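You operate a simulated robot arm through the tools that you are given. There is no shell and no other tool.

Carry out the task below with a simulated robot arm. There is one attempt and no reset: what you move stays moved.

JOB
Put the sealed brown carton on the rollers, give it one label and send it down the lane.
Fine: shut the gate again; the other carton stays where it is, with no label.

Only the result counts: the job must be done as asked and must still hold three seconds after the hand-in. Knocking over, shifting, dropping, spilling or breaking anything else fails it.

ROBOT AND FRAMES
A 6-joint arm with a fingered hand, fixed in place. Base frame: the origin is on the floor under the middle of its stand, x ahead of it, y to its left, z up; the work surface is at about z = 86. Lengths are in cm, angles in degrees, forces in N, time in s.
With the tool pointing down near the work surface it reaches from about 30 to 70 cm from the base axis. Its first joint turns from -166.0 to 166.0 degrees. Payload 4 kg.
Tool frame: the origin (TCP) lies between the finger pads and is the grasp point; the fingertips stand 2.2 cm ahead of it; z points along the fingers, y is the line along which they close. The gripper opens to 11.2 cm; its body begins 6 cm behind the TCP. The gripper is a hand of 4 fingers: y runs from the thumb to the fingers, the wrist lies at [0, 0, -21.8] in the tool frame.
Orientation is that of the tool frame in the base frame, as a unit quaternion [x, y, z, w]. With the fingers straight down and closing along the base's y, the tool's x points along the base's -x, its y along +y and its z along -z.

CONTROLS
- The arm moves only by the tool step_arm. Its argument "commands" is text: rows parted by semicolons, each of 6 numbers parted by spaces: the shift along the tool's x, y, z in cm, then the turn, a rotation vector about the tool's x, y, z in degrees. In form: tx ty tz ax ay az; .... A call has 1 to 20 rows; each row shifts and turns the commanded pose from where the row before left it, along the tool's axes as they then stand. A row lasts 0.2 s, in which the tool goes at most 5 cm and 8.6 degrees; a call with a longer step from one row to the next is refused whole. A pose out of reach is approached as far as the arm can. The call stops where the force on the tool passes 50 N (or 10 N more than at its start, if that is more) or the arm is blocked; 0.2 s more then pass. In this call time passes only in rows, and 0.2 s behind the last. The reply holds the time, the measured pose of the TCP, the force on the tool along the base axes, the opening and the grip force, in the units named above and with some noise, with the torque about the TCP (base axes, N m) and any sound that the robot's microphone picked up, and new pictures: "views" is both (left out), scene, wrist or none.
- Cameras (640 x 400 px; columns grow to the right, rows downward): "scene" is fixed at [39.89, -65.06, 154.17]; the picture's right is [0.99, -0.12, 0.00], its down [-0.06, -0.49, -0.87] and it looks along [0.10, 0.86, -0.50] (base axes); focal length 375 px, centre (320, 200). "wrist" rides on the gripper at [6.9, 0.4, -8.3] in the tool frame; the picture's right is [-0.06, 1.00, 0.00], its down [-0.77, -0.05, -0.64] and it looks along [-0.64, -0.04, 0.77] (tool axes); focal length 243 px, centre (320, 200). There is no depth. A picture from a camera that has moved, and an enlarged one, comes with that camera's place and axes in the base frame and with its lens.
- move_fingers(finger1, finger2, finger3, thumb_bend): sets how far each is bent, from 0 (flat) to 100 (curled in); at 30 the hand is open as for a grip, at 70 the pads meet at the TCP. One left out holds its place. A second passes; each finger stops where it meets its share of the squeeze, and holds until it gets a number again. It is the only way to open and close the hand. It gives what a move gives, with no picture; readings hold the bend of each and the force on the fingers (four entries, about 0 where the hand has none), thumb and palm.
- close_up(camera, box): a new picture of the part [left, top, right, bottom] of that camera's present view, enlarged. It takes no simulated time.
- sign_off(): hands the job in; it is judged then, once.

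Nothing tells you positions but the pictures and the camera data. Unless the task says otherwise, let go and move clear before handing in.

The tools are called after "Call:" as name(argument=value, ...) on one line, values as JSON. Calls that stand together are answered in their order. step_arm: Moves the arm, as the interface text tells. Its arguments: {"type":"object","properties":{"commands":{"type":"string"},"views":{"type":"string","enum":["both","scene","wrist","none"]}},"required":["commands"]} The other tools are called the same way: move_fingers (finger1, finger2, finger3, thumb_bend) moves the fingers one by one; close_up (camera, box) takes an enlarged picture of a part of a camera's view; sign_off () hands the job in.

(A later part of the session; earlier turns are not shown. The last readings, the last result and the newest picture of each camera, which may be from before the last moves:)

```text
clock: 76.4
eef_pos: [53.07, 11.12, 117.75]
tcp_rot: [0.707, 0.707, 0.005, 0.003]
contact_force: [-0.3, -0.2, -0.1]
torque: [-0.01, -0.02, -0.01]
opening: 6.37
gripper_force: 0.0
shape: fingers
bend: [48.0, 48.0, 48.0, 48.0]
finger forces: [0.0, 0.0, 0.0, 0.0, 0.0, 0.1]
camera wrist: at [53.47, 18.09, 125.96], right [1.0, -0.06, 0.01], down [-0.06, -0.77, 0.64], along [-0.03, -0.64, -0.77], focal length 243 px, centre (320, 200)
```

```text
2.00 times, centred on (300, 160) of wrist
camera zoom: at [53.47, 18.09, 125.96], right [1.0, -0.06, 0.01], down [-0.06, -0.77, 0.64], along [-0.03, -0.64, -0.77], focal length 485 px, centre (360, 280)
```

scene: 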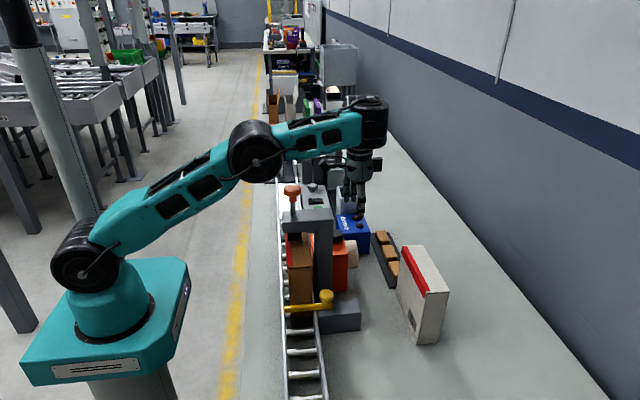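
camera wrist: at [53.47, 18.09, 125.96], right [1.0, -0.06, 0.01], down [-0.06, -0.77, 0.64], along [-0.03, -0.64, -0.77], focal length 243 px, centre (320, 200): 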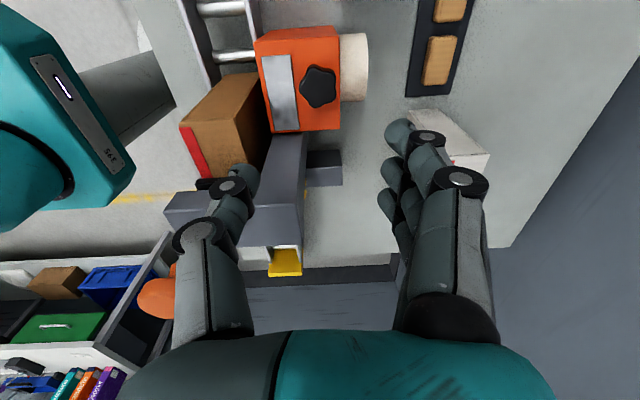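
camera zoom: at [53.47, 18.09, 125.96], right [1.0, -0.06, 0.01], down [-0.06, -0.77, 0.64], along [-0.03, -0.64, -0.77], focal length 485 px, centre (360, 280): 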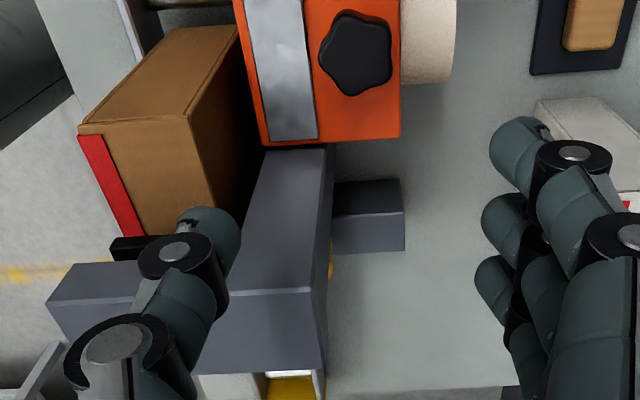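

The knob lies right below, at about (53.1, 11.4). I'll lower in steps while checking that the arm follows.

Call:
step_arm(commands="0.2 0 2.5 0 0 0;0 0 3 0 0 0;0 0 3 0 0 0;0 0 3 0 0 0", views="both")

Call:
close_up(camera="scene", box=[290, 190, 380, 280])

Call:
close_up(camera="wrist", box=[200, 60, 440, 260])

```text
clock: 77.4
eef_pos: [53.19, 11.2, 106.28]
tcp_rot: [0.707, 0.707, 0.006, 0.004]
contact_force: [0.2, 0.1, -0.4]
torque: [0.01, -0.02, 0.03]
opening: 6.4
gripper_force: 0.0
shape: fingers
bend: [48.0, 48.0, 48.0, 48.0]
finger forces: [0.0, 0.0, 0.0, 0.0, 0.0, 0.0]
camera wrist: at [53.54, 18.35, 114.57], right [1.0, -0.06, 0.01], down [-0.06, -0.77, 0.64], along [-0.03, -0.64, -0.77], focal length 243 px, centre (320, 200)
```

scene: 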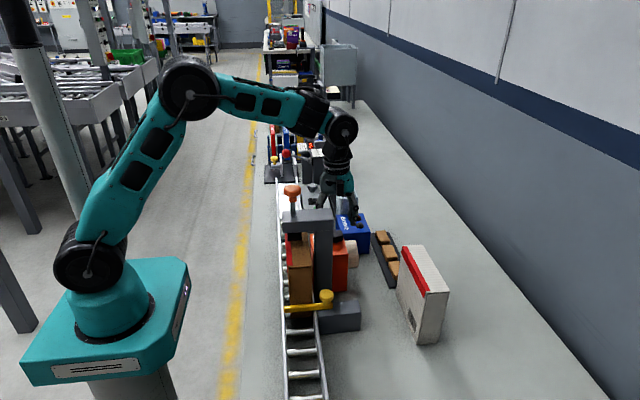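
wrist: 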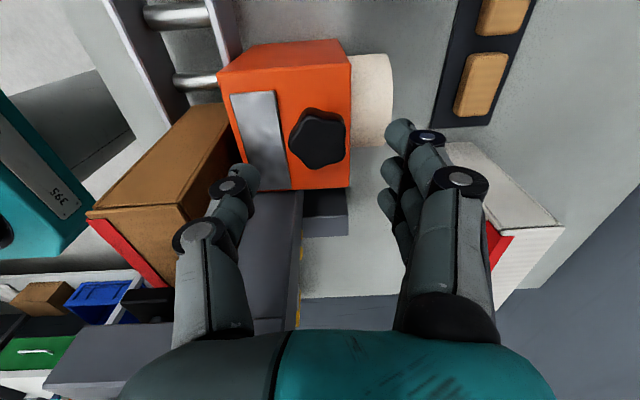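

```text
4.44 times, centred on (335, 235) of scene
camera zoom: at [39.89, -65.06, 154.17], right [0.99, -0.12, 0.0], down [-0.06, -0.49, -0.87], along [0.1, 0.86, -0.5], focal length 1667 px, centre (253, 44)
```

zoom: 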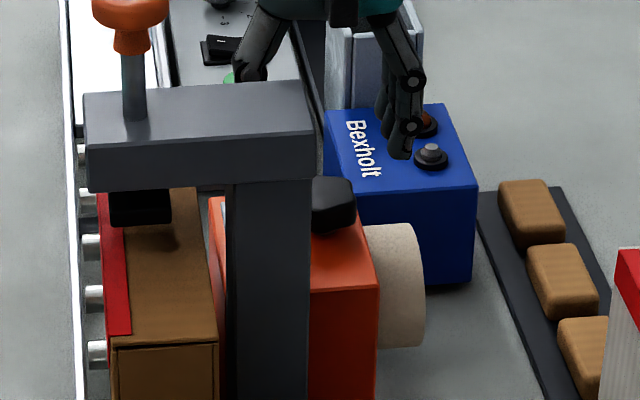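

```text
2.00 times, centred on (320, 160) of wrist
camera zoom: at [53.54, 18.35, 114.57], right [1.0, -0.06, 0.01], down [-0.06, -0.77, 0.64], along [-0.03, -0.64, -0.77], focal length 485 px, centre (320, 280)
```

zoom: 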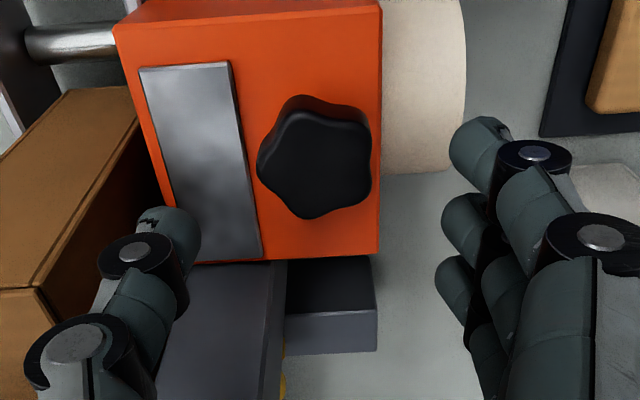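

The star knob is centred between the thumb and fingers. I'll lower so that the fingertips straddle its upper part without reaching the box top.

Call:
step_arm(commands="0.15 0 2 0 0 0;0 0 1.5 0 0 0;0 0 1.3 0 0 0", views="wrist")

Call:
close_up(camera="scene", box=[300, 200, 370, 270])

```text
clock: 78.2
eef_pos: [53.25, 11.34, 101.57]
tcp_rot: [0.707, 0.707, 0.005, 0.003]
contact_force: [-0.3, 0.0, -0.2]
torque: [0.04, 0.0, -0.04]
opening: 6.35
gripper_force: 0.1
shape: fingers
bend: [48.0, 48.0, 48.0, 48.0]
finger forces: [0.1, 0.0, 0.0, 0.0, 0.0, 0.0]
camera wrist: at [53.65, 18.48, 109.73], right [1.0, -0.06, 0.01], down [-0.06, -0.77, 0.64], along [-0.03, -0.64, -0.77], focal length 243 px, centre (320, 200)
```

wrist: 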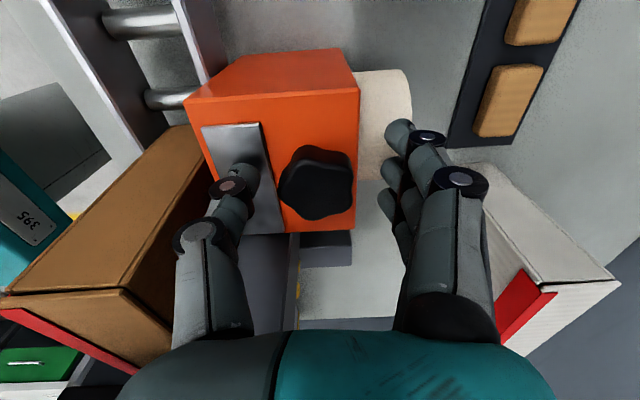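

```text
5.71 times, centred on (335, 235) of scene
camera zoom: at [39.89, -65.06, 154.17], right [0.99, -0.12, 0.0], down [-0.06, -0.49, -0.87], along [0.1, 0.86, -0.5], focal length 2143 px, centre (234, 0)
```

zoom: 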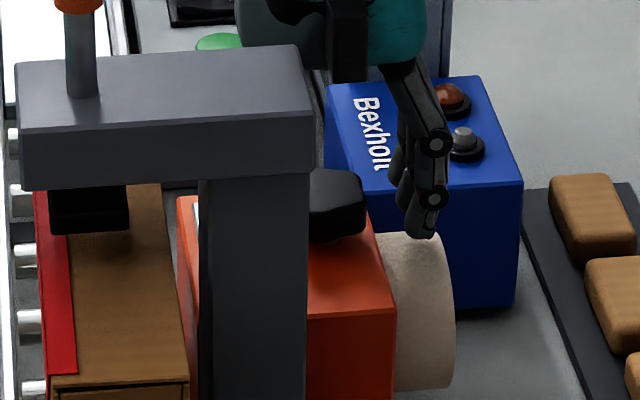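

Call:
move_fingers(finger1=60, finger2=60, finger3=60, thumb_bend=60)

Call:
close_up(camera="wrist", box=[180, 40, 460, 260])

```text
clock: 79.2
eef_pos: [53.34, 11.42, 101.45]
tcp_rot: [0.707, 0.707, 0.005, 0.003]
contact_force: [-2.8, 0.0, -0.6]
torque: [-0.01, 0.03, -0.01]
opening: 3.51
gripper_force: 1.9
shape: fingers
bend: [60.0, 59.0, 60.0, 58.0]
finger forces: [0.0, 0.6, 0.0, 0.0, 2.8, 0.0]
```

```text
1.82 times, centred on (320, 150) of wrist
camera zoom: at [53.65, 18.49, 109.74], right [1.0, -0.06, 0.01], down [-0.06, -0.77, 0.64], along [-0.03, -0.64, -0.77], focal length 441 px, centre (320, 291)
```

zoom: 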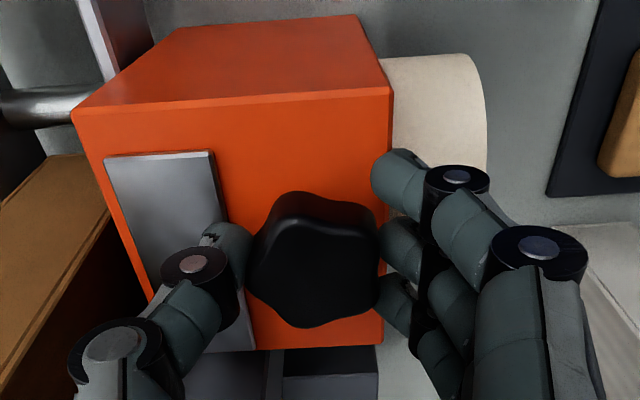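

The thumb and middle finger have contacted the knob. I'll firm the grip slightly and try a small clockwise turn, watching torque and sound.

Call:
move_fingers(finger1=62, finger2=66, finger3=62, thumb_bend=66)

Call:
step_arm(commands="0 0 0 0 0 5;0 0 0 0 0 5;0 0 0 0 0 5", views="wrist")

Call:
close_up(camera="wrist", box=[180, 40, 460, 260])

```text
clock: 80.2
eef_pos: [53.23, 11.37, 101.49]
tcp_rot: [0.707, 0.707, 0.005, 0.003]
contact_force: [-4.9, 1.3, -1.7]
torque: [0.01, 0.04, -0.05]
opening: 3.14
gripper_force: 5.9
shape: fingers
bend: [62.0, 60.0, 62.0, 61.0]
finger forces: [0.0, 3.8, 0.1, 0.0, 8.3, 0.0]
```

```text
clock: 81.0
eef_pos: [53.33, 11.52, 101.43]
tcp_rot: [0.794, 0.608, 0.005, 0.003]
contact_force: [-2.0, -2.8, -1.1]
torque: [-0.07, -0.04, 0.0]
opening: 3.09
gripper_force: 5.6
shape: fingers
bend: [62.0, 60.0, 61.0, 62.0]
finger forces: [0.1, 4.4, 0.9, 0.0, 5.5, 0.0]
camera wrist: at [55.45, 18.19, 109.74], right [0.95, -0.32, 0.01], down [-0.25, -0.73, 0.64], along [-0.2, -0.61, -0.77], focal length 243 px, centre (320, 200)
```

wrist: 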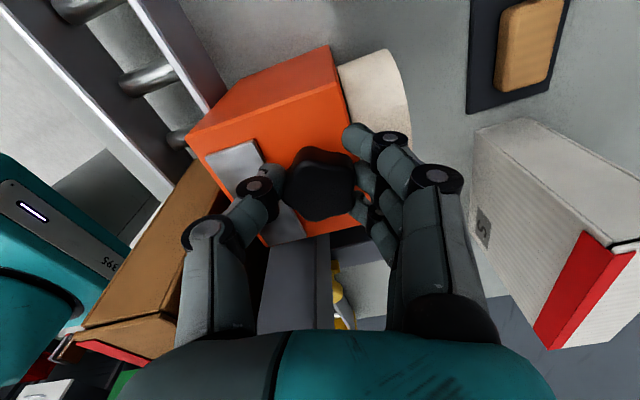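

```text
1.82 times, centred on (320, 150) of wrist
camera zoom: at [55.45, 18.19, 109.74], right [0.95, -0.32, 0.01], down [-0.25, -0.73, 0.64], along [-0.2, -0.61, -0.77], focal length 441 px, centre (320, 291)
```

zoom: 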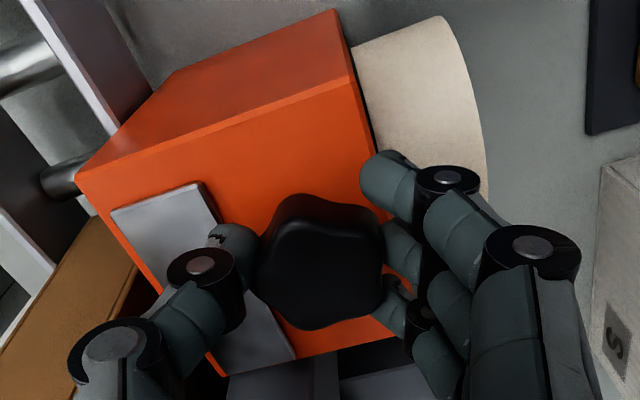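

The knob turns with the hand, with little resistance and the box staying put. I'll continue in small steps, listening for a click.

Call:
step_arm(commands="0 0 0 0 0 5;0 0 0 0 0 5", views="none")

Call:
step_arm(commands="0 0 0 0 0 5;0 0 0 0 0 5", views="none")

Call:
step_arm(commands="0 0 0 0 0 5;0 0 0 0 0 5", views="wrist")

Call:
close_up(camera="wrist", box=[180, 40, 460, 260])

```text
clock: 81.6
eef_pos: [53.38, 11.38, 101.48]
tcp_rot: [0.843, 0.537, 0.006, 0.002]
contact_force: [0.1, -3.3, -0.9]
torque: [-0.05, -0.02, 0.01]
opening: 3.01
gripper_force: 5.5
shape: fingers
bend: [62.0, 59.0, 61.0, 62.0]
finger forces: [0.1, 4.8, 1.4, 0.0, 5.0, 0.0]
```

```text
clock: 82.2
eef_pos: [53.38, 11.38, 101.5]
tcp_rot: [0.887, 0.461, 0.006, 0.002]
contact_force: [0.8, -1.3, -1.6]
torque: [-0.05, -0.05, 0.04]
opening: 2.94
gripper_force: 6.1
shape: fingers
bend: [62.0, 59.0, 61.0, 62.0]
finger forces: [0.0, 5.2, 1.4, 0.0, 4.8, 0.0]
```

```text
clock: 82.8
eef_pos: [53.33, 11.4, 101.55]
tcp_rot: [0.924, 0.382, 0.006, 0.001]
contact_force: [2.2, -1.6, -1.8]
torque: [-0.07, -0.06, 0.03]
opening: 2.9
gripper_force: 6.2
shape: fingers
bend: [62.0, 59.0, 60.0, 63.0]
finger forces: [0.1, 5.9, 1.6, 0.0, 4.6, 0.0]
camera wrist: at [58.49, 16.18, 109.8], right [0.66, -0.75, 0.01], down [-0.58, -0.51, 0.63], along [-0.47, -0.42, -0.77], focal length 243 px, centre (320, 200)
```

wrist: 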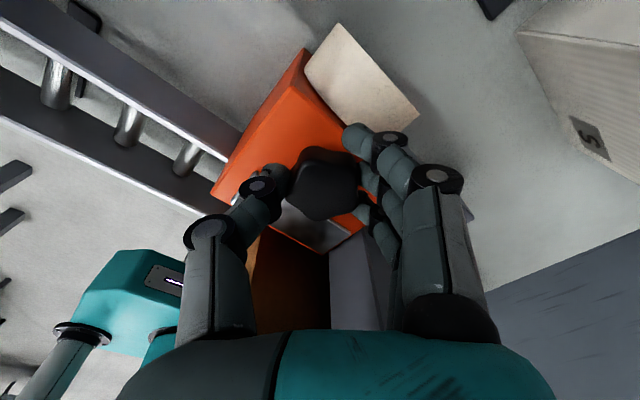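

```text
1.82 times, centred on (320, 150) of wrist
camera zoom: at [58.49, 16.18, 109.8], right [0.66, -0.75, 0.01], down [-0.58, -0.51, 0.63], along [-0.47, -0.42, -0.77], focal length 441 px, centre (320, 291)
```

zoom: 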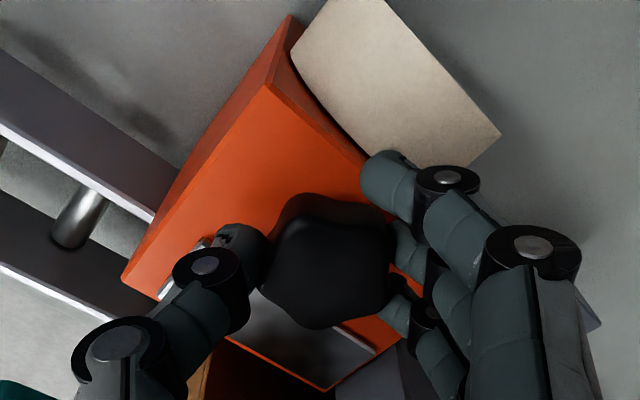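

45° turned so far and no sound. I'll continue gently.

Call:
step_arm(commands="0 0 0 0 0 5;0 0 0 0 0 5;0 0 0 0 0 5", views="none")

Call:
step_arm(commands="0 0 0 0 0 5;0 0 0 0 0 5;0 0 0 0 0 5", views="none")

Call:
step_arm(commands="0 0 0 0 0 5;0 0 0 0 0 5;0 0 0 0 0 5", views="wrist")

Call:
close_up(camera="wrist", box=[180, 40, 460, 260])

Call:
close_up(camera="scene", box=[280, 190, 370, 300])

```text
clock: 83.6
eef_pos: [53.37, 11.41, 101.57]
tcp_rot: [0.966, 0.258, 0.006, 0.001]
contact_force: [6.1, -1.3, -1.7]
torque: [-0.07, -0.14, 0.04]
opening: 2.83
gripper_force: 6.4
shape: fingers
bend: [62.0, 58.0, 60.0, 63.0]
finger forces: [0.0, 7.1, 1.3, 0.0, 4.8, 0.0]
```

```text
clock: 84.4
eef_pos: [53.35, 11.42, 101.41]
tcp_rot: [0.992, 0.13, 0.006, -0.001]
contact_force: [8.3, -4.2, 0.7]
torque: [-0.14, -0.21, 0.06]
opening: 2.72
gripper_force: 6.9
shape: fingers
bend: [62.0, 58.0, 60.0, 63.0]
finger forces: [0.0, 8.1, 1.6, 0.1, 4.4, 0.0]
```

```text
clock: 85.2
eef_pos: [53.3, 11.38, 101.44]
tcp_rot: [1.0, -0.001, 0.006, -0.002]
contact_force: [4.4, -4.7, 2.5]
torque: [-0.18, -0.1, 0.03]
opening: 2.71
gripper_force: 6.9
shape: fingers
bend: [62.0, 58.0, 60.0, 64.0]
finger forces: [0.1, 8.2, 1.1, 0.1, 4.2, 0.1]
camera wrist: at [60.18, 11.14, 109.78], right [-0.07, -1.0, 0.0], down [-0.77, 0.05, 0.63], along [-0.63, 0.04, -0.77], focal length 243 px, centre (320, 200)
```

wrist: 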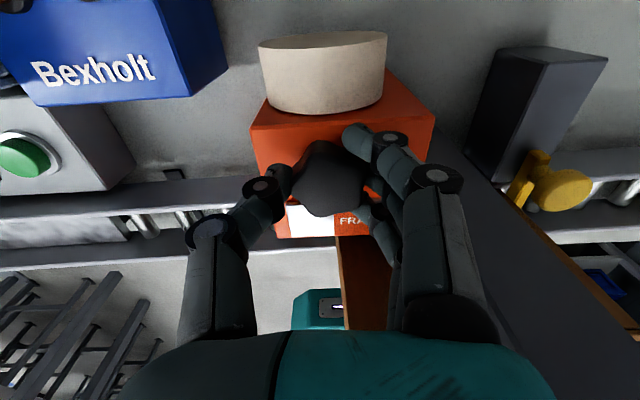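

```text
1.82 times, centred on (320, 150) of wrist
camera zoom: at [60.18, 11.14, 109.78], right [-0.07, -1.0, 0.0], down [-0.77, 0.05, 0.63], along [-0.63, 0.04, -0.77], focal length 441 px, centre (320, 291)
```

zoom: 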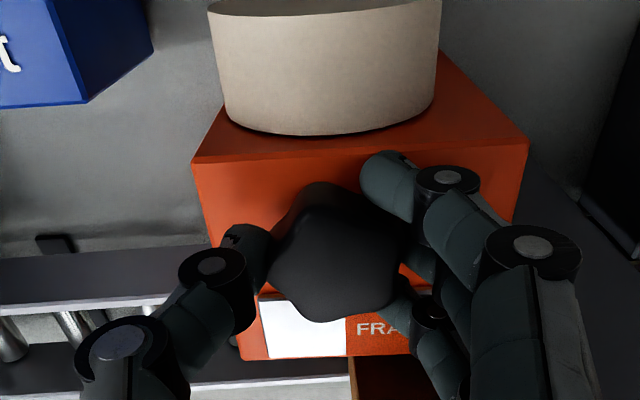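

```text
3.64 times, centred on (325, 245) of scene
camera zoom: at [39.89, -65.06, 154.17], right [0.99, -0.12, 0.0], down [-0.06, -0.49, -0.87], along [0.1, 0.86, -0.5], focal length 1364 px, centre (302, 36)
```

zoom: 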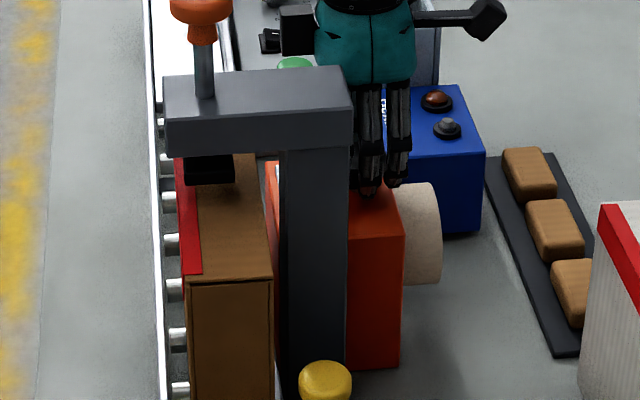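

Turning the knob has changed the plate area: lettering ("FRA…") has appeared there. I'll zoom in on it.

Call:
close_up(camera="wrist", box=[270, 180, 380, 250])

Call:
close_up(camera="scene", box=[300, 225, 330, 250])

```text
5.71 times, centred on (325, 215) of wrist
camera zoom: at [60.18, 11.14, 109.78], right [-0.07, -1.0, 0.0], down [-0.77, 0.05, 0.63], along [-0.63, 0.04, -0.77], focal length 1386 px, centre (291, 114)
```

zoom: 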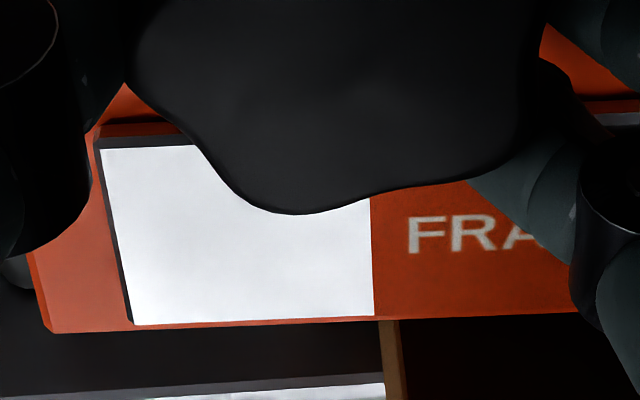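

```text
16.00 times, centred on (315, 238) of scene
camera zoom: at [39.89, -65.06, 154.17], right [0.99, -0.12, 0.0], down [-0.06, -0.49, -0.87], along [0.1, 0.86, -0.5], focal length 6000 px, centre (400, -400)
```

zoom: 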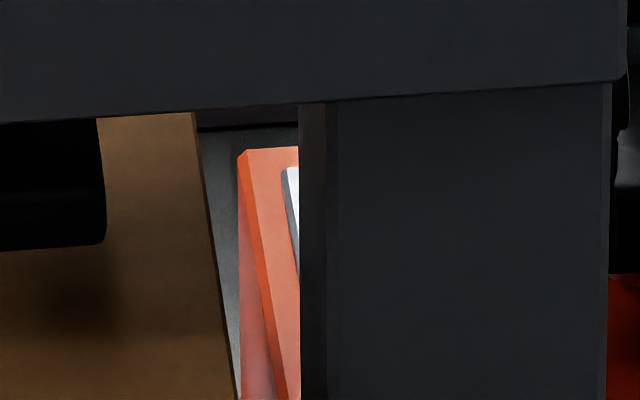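

A "FRAGILE"-style label is being fed out onto the steel plate as the knob turns, so this is the label feed. I'll release the knob, back off straight up, and look at the plate properly.

Call:
move_fingers(finger1=48, finger2=48, finger3=48, thumb_bend=48)

Call:
step_arm(commands="0 0 -1.5 0 0 0;0 0 -2.5 0 0 0;0 0 -3 0 0 0;0 0 -3 0 0 0", views="wrist")

Call:
close_up(camera="wrist", box=[240, 60, 420, 220])

```text
clock: 86.2
eef_pos: [53.32, 11.41, 101.39]
tcp_rot: [1.0, -0.001, 0.007, -0.002]
contact_force: [0.2, 0.0, -0.1]
torque: [-0.01, 0.0, -0.02]
opening: 6.22
gripper_force: 0.1
shape: fingers
bend: [48.0, 48.0, 48.0, 48.0]
finger forces: [0.1, 0.0, 0.0, 0.0, 0.0, 0.0]
```

```text
clock: 87.2
eef_pos: [53.15, 11.46, 111.46]
tcp_rot: [1.0, -0.001, 0.006, -0.002]
contact_force: [0.8, 0.2, 0.5]
torque: [-0.02, 0.01, -0.01]
opening: 6.26
gripper_force: 0.0
shape: fingers
bend: [48.0, 48.0, 48.0, 48.0]
finger forces: [0.0, 0.0, 0.1, 0.0, 0.0, 0.0]
camera wrist: at [59.95, 11.16, 119.82], right [-0.06, -1.0, 0.0], down [-0.77, 0.05, 0.63], along [-0.63, 0.04, -0.77], focal length 243 px, centre (320, 200)
```

wrist: 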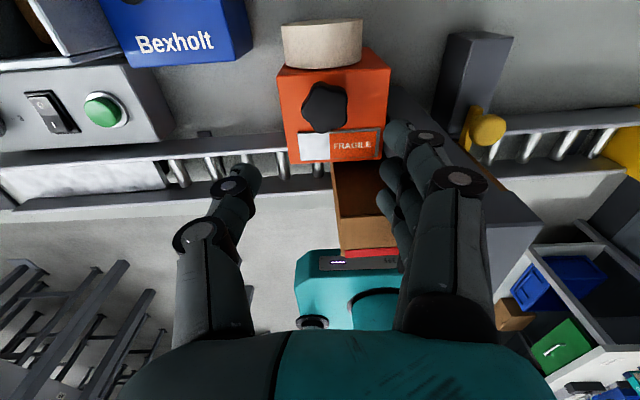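

```text
2.50 times, centred on (330, 140) of wrist
camera zoom: at [59.95, 11.16, 119.82], right [-0.06, -1.0, 0.0], down [-0.77, 0.05, 0.63], along [-0.63, 0.04, -0.77], focal length 606 px, centre (295, 350)
```

zoom: 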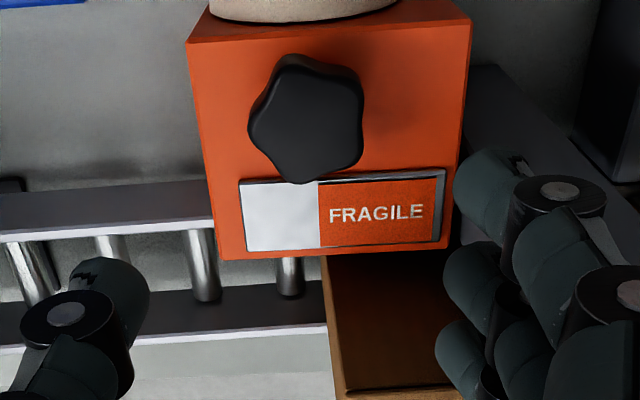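

A complete "FRAGILE" label now lies on the feed plate, so the machine has a label ready. The natural next step is the plunger, so I'll rise well clear, turn back and go to the orange knob again.

Call:
step_arm(commands="0 0 -3.5 0 0 0;0 0 -3.5 0 0 0;0 0 -2 0 0 0", views="none")

Call:
step_arm(commands="0 0 0 0 0 -8.5;0 0 0 0 0 -8.5;0 0 0 0 0 -8.5;0 0 0 0 0 -8.5;0 0 0 0 0 -8.5;0 0 0 0 0 -8.5;0 0 0 0 0 -8.5;0 0 0 0 0 -8.5;0 0 0 0 0 -8.5;0 0 0 0 0 -8.5;0 0 0 0 0 -5", views="wrist")

Call:
close_up(camera="wrist", box=[180, 0, 400, 200])

```text
clock: 88.0
eef_pos: [53.21, 11.48, 120.65]
tcp_rot: [1.0, 0.0, 0.006, -0.002]
contact_force: [0.2, 0.3, 0.7]
torque: [-0.03, 0.0, 0.0]
opening: 6.22
gripper_force: 0.1
shape: fingers
bend: [48.0, 48.0, 48.0, 48.0]
finger forces: [0.1, 0.0, 0.0, 0.1, 0.0, 0.1]
```

```text
clock: 90.4
eef_pos: [53.16, 11.45, 120.41]
tcp_rot: [0.706, 0.708, 0.005, 0.003]
contact_force: [-0.4, 0.1, -0.2]
torque: [-0.02, 0.02, 0.02]
opening: 6.25
gripper_force: 0.1
shape: fingers
bend: [48.0, 48.0, 48.0, 48.0]
finger forces: [0.0, 0.0, 0.0, 0.1, 0.0, 0.1]
camera wrist: at [53.45, 18.52, 128.71], right [1.0, -0.06, 0.01], down [-0.05, -0.77, 0.64], along [-0.03, -0.64, -0.77], focal length 243 px, centre (320, 200)
```

wrist: 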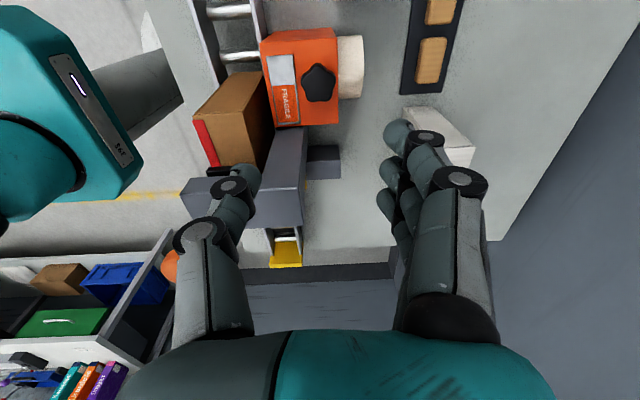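

```text
2.00 times, centred on (290, 100) of wrist
camera zoom: at [53.45, 18.52, 128.71], right [1.0, -0.06, 0.01], down [-0.05, -0.77, 0.64], along [-0.03, -0.64, -0.77], focal length 485 px, centre (380, 400)
```

zoom: 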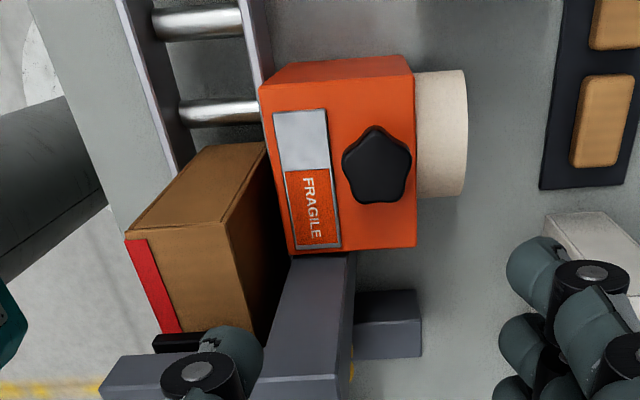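

The label is ready on the plate. Now I'll close the fingertips, move over the orange plunger knob and press once.

Call:
move_fingers(finger1=70, finger2=70, finger3=70, thumb_bend=70)

Call:
step_arm(commands="0 0 -2.5 0 0 0;0 0 -2.5 0 0 0;-2 -2.7 0 0 0 0;-2 -2.7 0 0 0 0;-2 -2.7 0 0 0 0;-1.85 -2.75 0 0 0 0", views="none")

```text
clock: 91.4
eef_pos: [53.12, 11.44, 120.37]
tcp_rot: [0.707, 0.707, 0.006, 0.003]
contact_force: [0.7, -0.3, 1.2]
torque: [0.02, 0.0, 0.02]
opening: 1.0
gripper_force: 0.1
shape: fingers
bend: [70.0, 70.0, 70.0, 70.0]
finger forces: [0.0, 0.0, 0.1, 0.0, 0.0, 0.1]
```

```text
clock: 92.8
eef_pos: [41.91, 3.69, 125.27]
tcp_rot: [0.707, 0.707, 0.006, 0.003]
contact_force: [-0.5, -0.4, 0.3]
torque: [-0.03, 0.02, 0.02]
opening: 0.99
gripper_force: 0.0
shape: fingers
bend: [70.0, 70.0, 70.0, 70.0]
finger forces: [0.0, 0.1, 0.0, 0.0, 0.0, 0.1]
```

Call:
step_arm(commands="-0.1 0.4 1.5 0 0 0;0 0 1.5 0 0 0;0 0 1.3 0 0 0;0 0 0.4 0 0 0", views="wrist")

Call:
step_arm(commands="0 0 0.3 0 0 0;0 0 0.3 0 0 0", views="none")

```text
clock: 93.8
eef_pos: [42.55, 3.5, 120.44]
tcp_rot: [0.707, 0.707, 0.005, 0.003]
contact_force: [-0.1, 0.6, 0.4]
torque: [-0.01, 0.05, -0.04]
opening: 0.97
gripper_force: 0.1
shape: fingers
bend: [70.0, 70.0, 70.0, 70.0]
finger forces: [0.1, 0.0, 0.0, 0.0, 0.4, 0.1]
camera wrist: at [42.87, 10.66, 128.82], right [1.0, -0.06, 0.01], down [-0.06, -0.77, 0.64], along [-0.03, -0.64, -0.77], focal length 243 px, centre (320, 200)
```

wrist: 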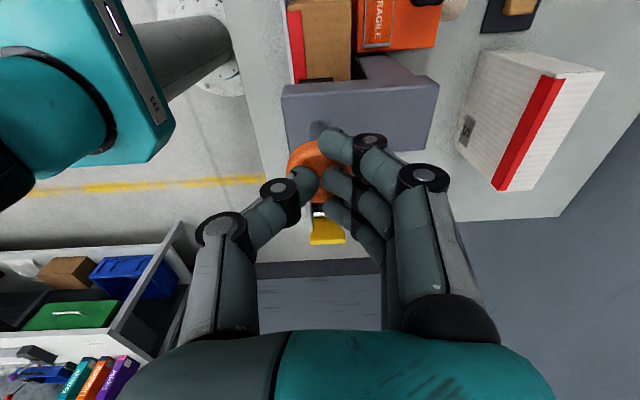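

```text
clock: 94.4
eef_pos: [42.58, 3.46, 120.11]
tcp_rot: [0.707, 0.707, 0.005, 0.003]
contact_force: [-1.0, 0.1, 1.9]
torque: [0.04, 0.0, -0.03]
opening: 0.98
gripper_force: 0.6
shape: fingers
bend: [70.0, 70.0, 70.0, 70.0]
finger forces: [0.1, 0.0, 0.0, 0.0, 1.5, 0.0]
```

Call:
step_arm(commands="0 0 0.3 0 0 0;0 0 0.3 0 0 0;0 0 0.3 0 0 0", views="none")

Call:
step_arm(commands="0 0 0.2 0 0 0;0 0 0.2 0 0 0;0 0 0.1 0 0 0", views="wrist")

Call:
close_up(camera="wrist", box=[260, 0, 480, 120])

```text
clock: 95.2
eef_pos: [42.7, 3.37, 119.11]
tcp_rot: [0.707, 0.708, 0.005, 0.003]
contact_force: [-0.7, -0.3, 3.4]
torque: [-0.01, 0.03, -0.02]
opening: 0.95
gripper_force: 2.2
shape: fingers
bend: [70.0, 70.0, 70.0, 70.0]
finger forces: [0.0, 0.3, 0.0, 0.1, 3.4, 0.1]
heard: click
```

```text
clock: 96.0
eef_pos: [42.62, 3.47, 118.73]
tcp_rot: [0.706, 0.708, 0.007, 0.005]
contact_force: [-3.3, 4.6, 24.7]
torque: [-0.02, 0.21, -0.06]
opening: 0.97
gripper_force: 12.6
shape: fingers
bend: [70.0, 70.0, 70.0, 70.0]
finger forces: [0.0, 4.5, 2.6, 0.0, 17.5, 0.0]
camera wrist: at [42.92, 10.57, 127.01], right [1.0, -0.06, 0.02], down [-0.06, -0.77, 0.64], along [-0.03, -0.64, -0.77], focal length 243 px, centre (320, 200)
```

wrist: 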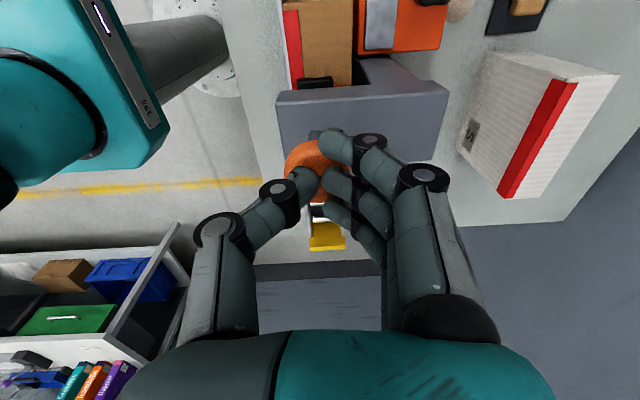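

```text
2.91 times, centred on (370, 60) of wrist
camera zoom: at [42.92, 10.57, 127.01], right [1.0, -0.06, 0.02], down [-0.06, -0.77, 0.64], along [-0.03, -0.64, -0.77], focal length 706 px, centre (174, 607)
```

zoom: 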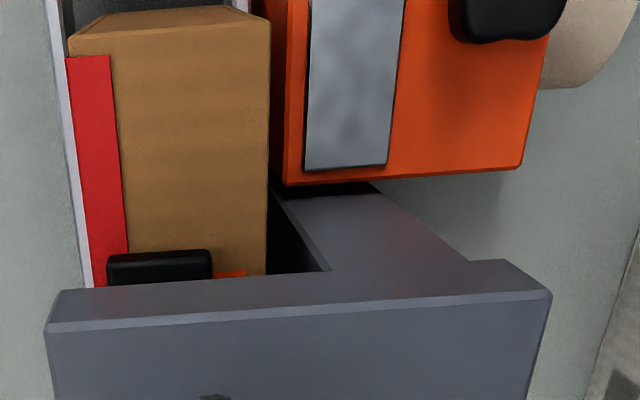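

The label has left the plate and an orange edge shows on the carton's top beside the pad, so the feed-then-press sequence worked. I'll release and verify.

Call:
step_arm(commands="0 0 -0.5 0 0 0;0 0 -1 0 0 0;0 0 -1.5 0 0 0;0 0 -2 0 0 0;0 0 -2 0 0 0", views="scene")

Call:
close_up(camera="scene", box=[275, 215, 335, 285])

Call:
close_up(camera="wrist", box=[260, 0, 480, 120])

```text
clock: 97.2
eef_pos: [42.53, 3.44, 125.5]
tcp_rot: [0.706, 0.708, 0.005, 0.003]
contact_force: [0.4, 0.0, -0.3]
torque: [0.03, -0.01, 0.02]
opening: 0.95
gripper_force: 0.1
shape: fingers
bend: [70.0, 70.0, 70.0, 70.0]
finger forces: [0.1, 0.0, 0.1, 0.1, 0.0, 0.1]
```

scene: 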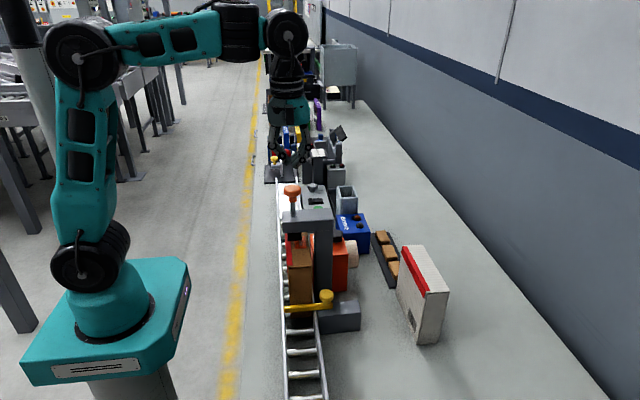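

```text
5.71 times, centred on (305, 250) of scene
camera zoom: at [39.89, -65.06, 154.17], right [0.99, -0.12, 0.0], down [-0.06, -0.49, -0.87], along [0.1, 0.86, -0.5], focal length 2143 px, centre (406, -86)
```

zoom: 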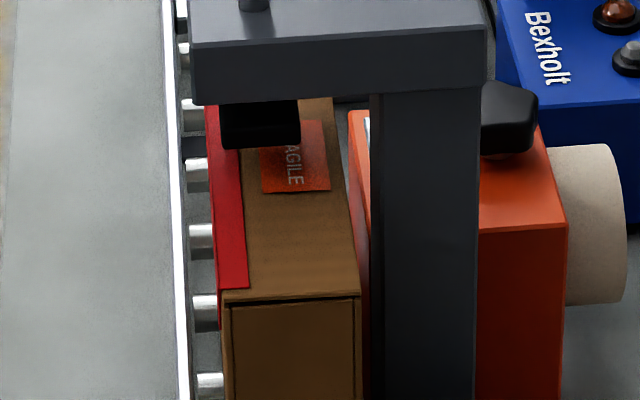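

```text
2.91 times, centred on (370, 60) of wrist
camera zoom: at [42.84, 10.56, 133.76], right [1.0, -0.06, 0.01], down [-0.06, -0.77, 0.64], along [-0.03, -0.64, -0.77], focal length 706 px, centre (174, 607)
```

zoom: 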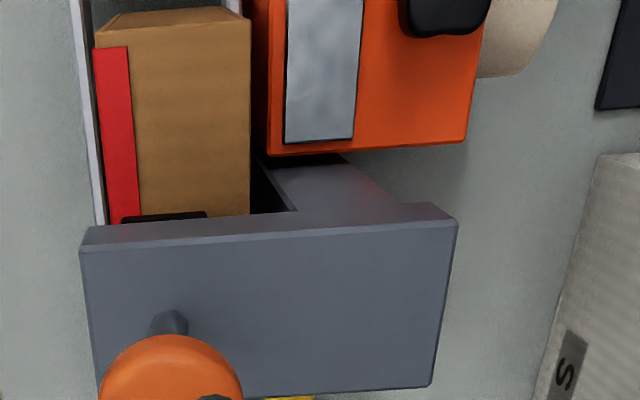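

The carton now carries exactly one "FRAGILE" label. Next is the gate. I'll move downstream of the press, turn the hand so the camera looks upstream, and study the gate bar and knob.

Call:
step_arm(commands="-3.9 0 0 0 0 0;-4 0 0 0 0 0;-4 0 0 0 0 0;-3.9 0 0 0 0 0;0 0 0 0 0 -8.6;0 0 0 0 0 -8.6;0 0 0 0 0 -8.6;0 0 0 0 0 -8.6;0 0 0 0 0 -8.6;0 0 0 0 0 -8.6;0 0 0 0 0 -8.6;0 0 0 0 0 -8.6;0 0 0 0 0 -8.6;0 0 0 0 0 -8.6;0 0 0 0 0 -8.6;0 0 0 0 0 -8.6;0 0 0 0 0 -8.6;0 0 0 0 0 -8.6;0 0 0 0 0 -8.6;0 0 0 0 0 -8.6", views="none")

Call:
step_arm(commands="0 0 0 0 0 -8.6;0 0 0 0 0 -8.6;0 0 0 0 0 -8.6;0 0 0 0 0 -8.6;0 0 0 0 0 -8;0 0 3 0 0 0;0 0 3 0 0 0;0 0 3 0 0 0", views="both")

Call:
close_up(camera="wrist", box=[200, 60, 400, 220])

```text
clock: 101.4
eef_pos: [42.57, -12.2, 125.5]
tcp_rot: [-0.405, 0.914, -0.001, 0.006]
contact_force: [-0.9, 0.1, 0.2]
torque: [-0.01, 0.02, 0.03]
opening: 0.96
gripper_force: 0.0
shape: fingers
bend: [70.0, 70.0, 70.0, 70.0]
finger forces: [0.0, 0.0, 0.1, 0.1, 0.1, 0.0]
```

```text
clock: 103.2
eef_pos: [45.7, -12.7, 123.67]
tcp_rot: [0.708, -0.706, -0.005, -0.01]
contact_force: [0.2, 0.5, 0.2]
torque: [0.0, -0.04, -0.02]
opening: 0.97
gripper_force: 0.1
shape: fingers
bend: [70.0, 70.0, 70.0, 70.0]
finger forces: [0.0, 0.0, 0.0, 0.0, 0.0, 0.0]
out of reach, approached as far as the arm can: row 6, 7, 8
camera wrist: at [45.26, -19.57, 131.83], right [-1.0, 0.06, -0.01], down [0.04, 0.75, 0.66], along [0.05, 0.66, -0.75], focal length 243 px, centre (320, 200)
```

scene: 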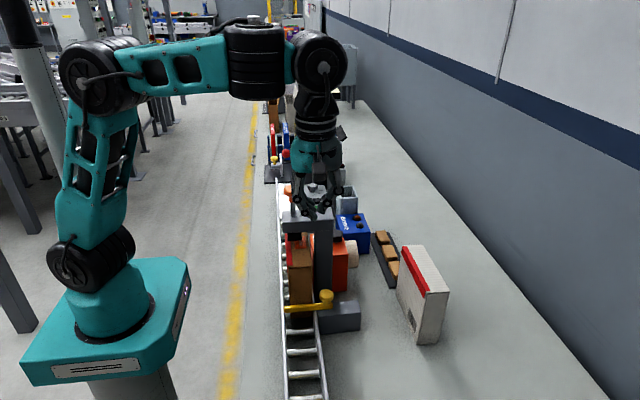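
wrist: 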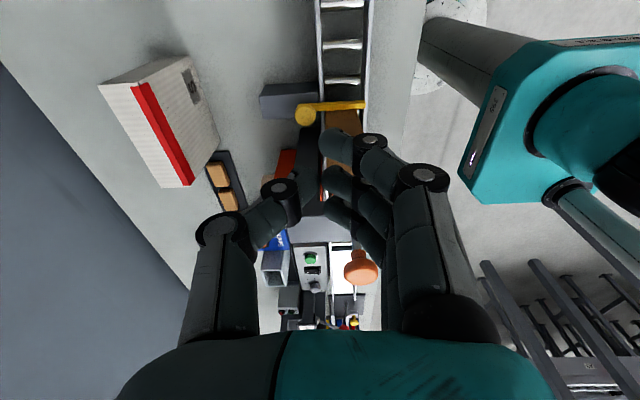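

```text
2.50 times, centred on (300, 140) of wrist
camera zoom: at [45.26, -19.57, 131.83], right [-1.0, 0.06, -0.01], down [0.04, 0.75, 0.66], along [0.05, 0.66, -0.75], focal length 606 px, centre (370, 350)
```

zoom: 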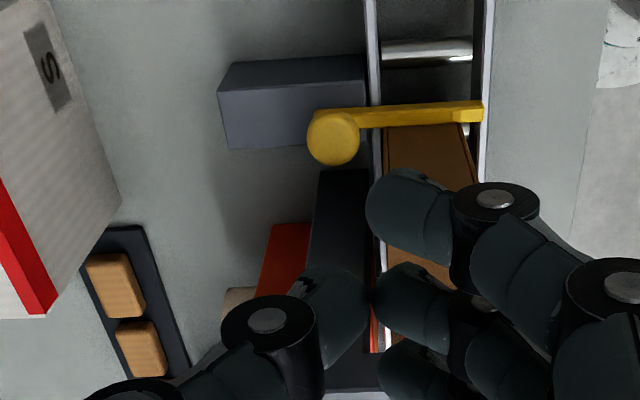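

The gate's round knob is at about (48.5, -5.6, 96.5), with the bar running from it across the lane. This wrist orientation resists going lower, so I'll turn to the one that worked at low height (camera towards +x). That also puts the thumb in the free space between the knob and the press column.

Call:
step_arm(commands="0 0 0 0 0 8.6;0 0 0 0 0 8.6;0 0 0 0 0 8.6;0 0 0 0 0 8.6;0 0 0 0 0 8.6;0 0 0 0 0 8.6;0 0 0 0 0 8.6;0 0 0 0 0 8.6;0 0 0 0 0 8.6;0 0 0 0 0 8.6;0 0 0 0 0 8.6;0 0 0 0 0 8.6;0 0 0 0 0 8.6;0 0 0 0 0 8.6;0 0 0 0 0 8.6;0 0 0 0 0 8.6;0 0 0 0 0 8.6;0 0 0 0 0 8.6;0 0 0 0 0 8.6;0 0 0 0 0 8.6", views="none")

Call:
step_arm(commands="0 0 0 0 0 8.6;0 0 0 0 0 8.6;0 0 0 0 0 8.6;0 0 0 0 0 8.6;0 0 0 0 0 8.6;0 0 0 0 0 8.6;0 0 0 0 0 8.6;0 0 0 0 0 8.6;0 0 0 0 0 8.6;0 0 0 0 0 8.6;0 0 0 0 0 8.6;0 0 0 0 0 3.4", views="both")

```text
clock: 107.4
eef_pos: [45.61, -12.79, 123.8]
tcp_rot: [0.657, 0.754, 0.006, 0.003]
contact_force: [0.8, 0.2, 0.1]
torque: [-0.03, 0.03, 0.0]
opening: 0.97
gripper_force: 0.1
shape: fingers
bend: [70.0, 70.0, 70.0, 70.0]
finger forces: [0.0, 0.1, 0.0, 0.0, 0.1, 0.0]
```

```text
clock: 110.0
eef_pos: [45.64, -12.68, 123.53]
tcp_rot: [1.0, -0.001, 0.007, -0.002]
contact_force: [1.2, 0.3, 0.3]
torque: [0.01, 0.01, -0.02]
opening: 0.93
gripper_force: 0.2
shape: fingers
bend: [70.0, 70.0, 70.0, 70.0]
finger forces: [0.0, 0.0, 0.0, 0.0, 0.1, 0.0]
camera wrist: at [52.42, -13.02, 131.94], right [-0.07, -1.0, 0.0], down [-0.77, 0.05, 0.63], along [-0.63, 0.04, -0.77], focal length 243 px, centre (320, 200)
```

scene: 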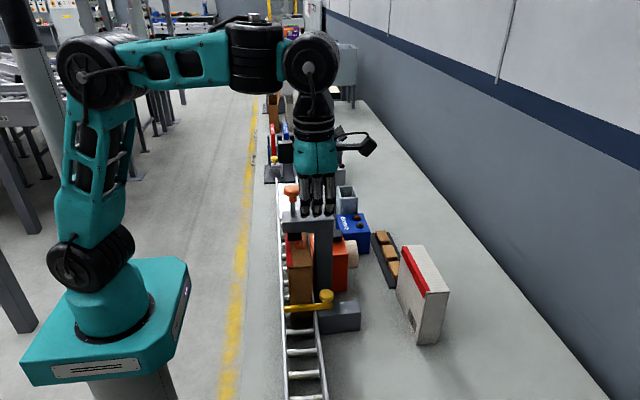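
wrist: 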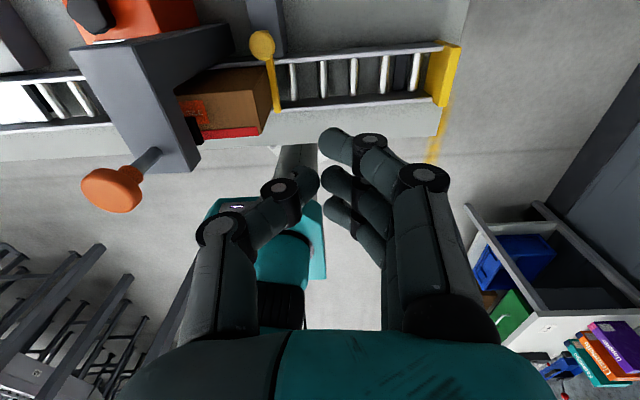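

In this orientation I see the labelled carton waiting at the gate. I'll move above the gate knob, open the fingers a little, and test a short descent.

Call:
step_arm(commands="1.5 -3.5 0 0 0 0;1.5 -3.6 0 0 0 0;0 0 2.5 0 0 0;0 0 2.5 0 0 0", views="none")

Call:
move_fingers(finger1=48, finger2=48, finger3=48, thumb_bend=48)

Call:
close_up(camera="wrist", box=[160, 0, 480, 240])

```text
clock: 111.0
eef_pos: [48.73, -5.7, 118.69]
tcp_rot: [1.0, 0.0, 0.006, -0.001]
contact_force: [-0.3, 0.5, 0.1]
torque: [0.02, -0.01, -0.02]
opening: 0.95
gripper_force: 0.0
shape: fingers
bend: [70.0, 70.0, 70.0, 70.0]
finger forces: [0.1, 0.0, 0.0, 0.0, 0.1, 0.0]
```

```text
clock: 112.0
eef_pos: [48.75, -5.77, 118.8]
tcp_rot: [1.0, 0.0, 0.006, -0.002]
contact_force: [-0.1, -0.1, 0.2]
torque: [-0.01, -0.02, -0.01]
opening: 6.23
gripper_force: 0.1
shape: fingers
bend: [48.0, 48.0, 48.0, 48.0]
finger forces: [0.0, 0.0, 0.0, 0.0, 0.0, 0.0]
```

```text
1.67 times, centred on (320, 120) of wrist
camera zoom: at [55.46, -6.05, 127.04], right [-0.06, -1.0, 0.0], down [-0.77, 0.05, 0.63], along [-0.63, 0.04, -0.77], focal length 404 px, centre (320, 333)
```

zoom: 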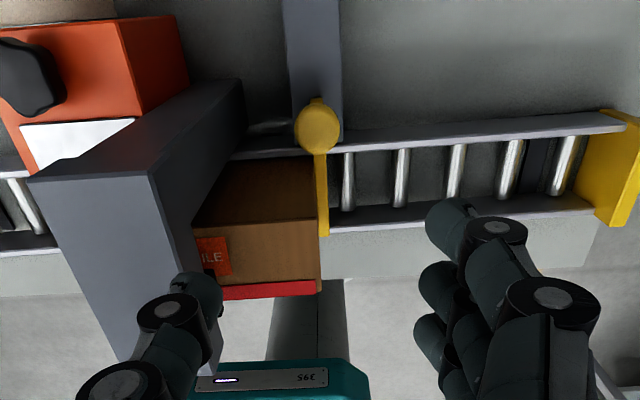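

The knob is right below at about (48.9, -5.5), with the thumb side free. Descending in stages.

Call:
step_arm(commands="0.1 -0.15 4 0 0 0;0 0 4 0 0 0;0 0 4 0 0 0", views="wrist")

Call:
close_up(camera="wrist", box=[160, 40, 480, 280])

Call:
close_up(camera="scene", box=[270, 220, 390, 340])

```text
clock: 112.8
eef_pos: [49.06, -5.53, 106.66]
tcp_rot: [1.0, 0.0, 0.007, -0.002]
contact_force: [-0.1, -0.5, 0.3]
torque: [0.02, -0.04, -0.01]
opening: 6.24
gripper_force: 0.0
shape: fingers
bend: [48.0, 48.0, 48.0, 48.0]
finger forces: [0.0, 0.1, 0.1, 0.0, 0.0, 0.0]
camera wrist: at [55.81, -5.82, 114.9], right [-0.06, -1.0, 0.0], down [-0.77, 0.05, 0.63], along [-0.63, 0.04, -0.78], focal length 243 px, centre (320, 200)
```

wrist: 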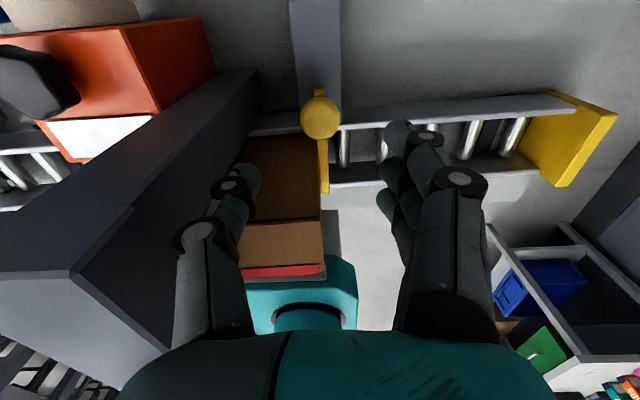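

```text
1.67 times, centred on (320, 160) of wrist
camera zoom: at [55.81, -5.82, 114.9], right [-0.06, -1.0, 0.0], down [-0.77, 0.05, 0.63], along [-0.63, 0.04, -0.78], focal length 404 px, centre (320, 267)
```

zoom: 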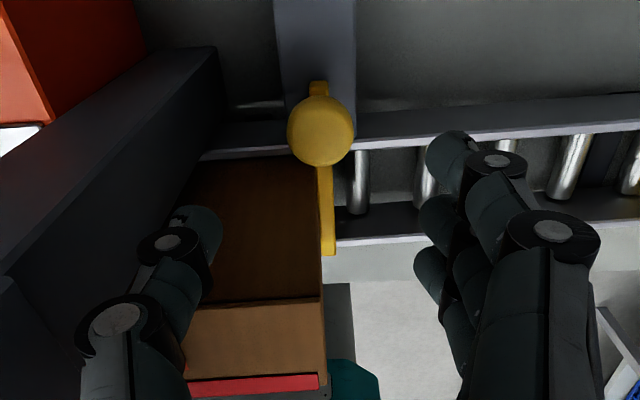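

```text
3.33 times, centred on (330, 280) of scene
camera zoom: at [39.89, -65.06, 154.17], right [0.99, -0.12, 0.0], down [-0.06, -0.49, -0.87], along [0.1, 0.86, -0.5], focal length 1250 px, centre (287, -67)
```

zoom: 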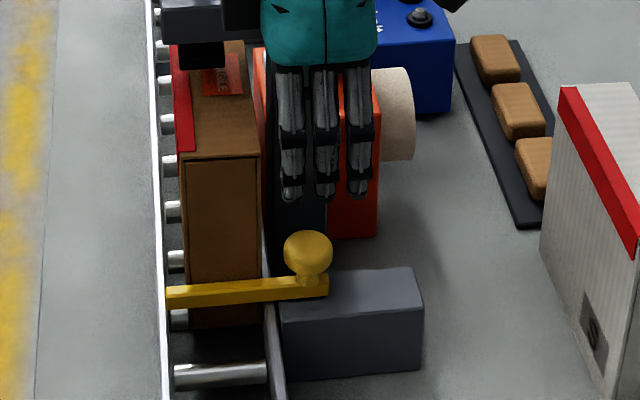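

Call:
step_arm(commands="0 -0.1 2.5 0 0 0;0 0 2.5 0 0 0;0 0 2.2 0 0 0", views="wrist")

Call:
close_up(camera="wrist", box=[160, 80, 480, 320])

Call:
close_up(camera="scene", box=[270, 220, 390, 340])

```text
clock: 113.6
eef_pos: [49.14, -5.44, 99.53]
tcp_rot: [1.0, -0.001, 0.006, -0.002]
contact_force: [-0.3, -0.4, 0.1]
torque: [0.01, 0.0, 0.0]
opening: 6.22
gripper_force: 0.1
shape: fingers
bend: [48.0, 48.0, 48.0, 48.0]
finger forces: [0.0, 0.0, 0.0, 0.0, 0.1, 0.0]
camera wrist: at [55.9, -5.72, 107.77], right [-0.06, -1.0, 0.0], down [-0.77, 0.05, 0.63], along [-0.63, 0.04, -0.77], focal length 243 px, centre (320, 200)
```

wrist: 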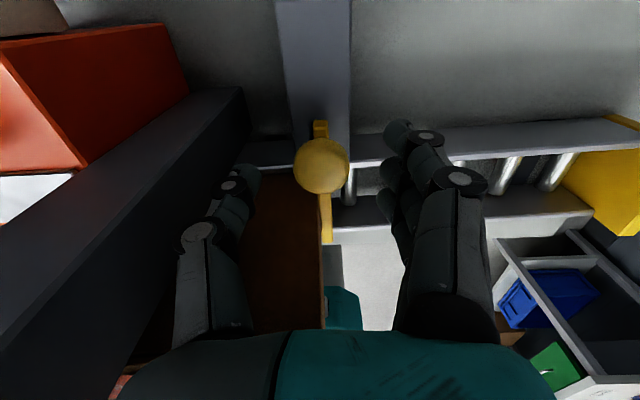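

```text
1.67 times, centred on (320, 200) of wrist
camera zoom: at [55.9, -5.72, 107.77], right [-0.06, -1.0, 0.0], down [-0.77, 0.05, 0.63], along [-0.63, 0.04, -0.77], focal length 404 px, centre (320, 200)
```

zoom: 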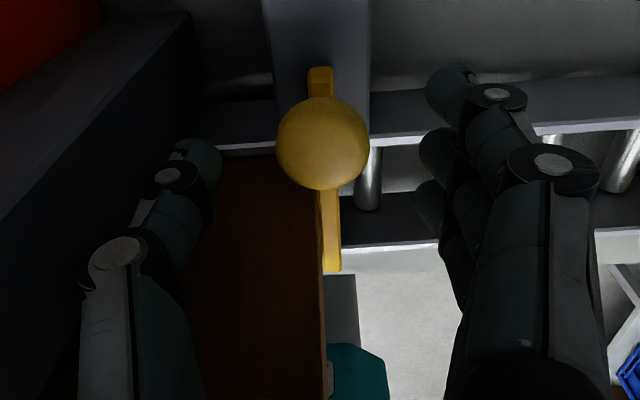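

```text
3.33 times, centred on (330, 280) of scene
camera zoom: at [39.89, -65.06, 154.17], right [0.99, -0.12, 0.0], down [-0.06, -0.49, -0.87], along [0.1, 0.86, -0.5], focal length 1250 px, centre (287, -67)
```

zoom: 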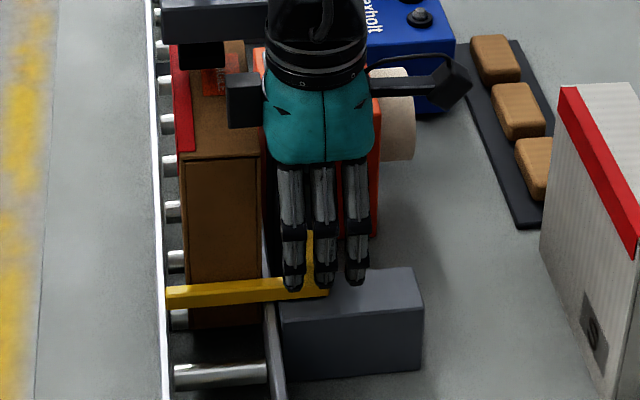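

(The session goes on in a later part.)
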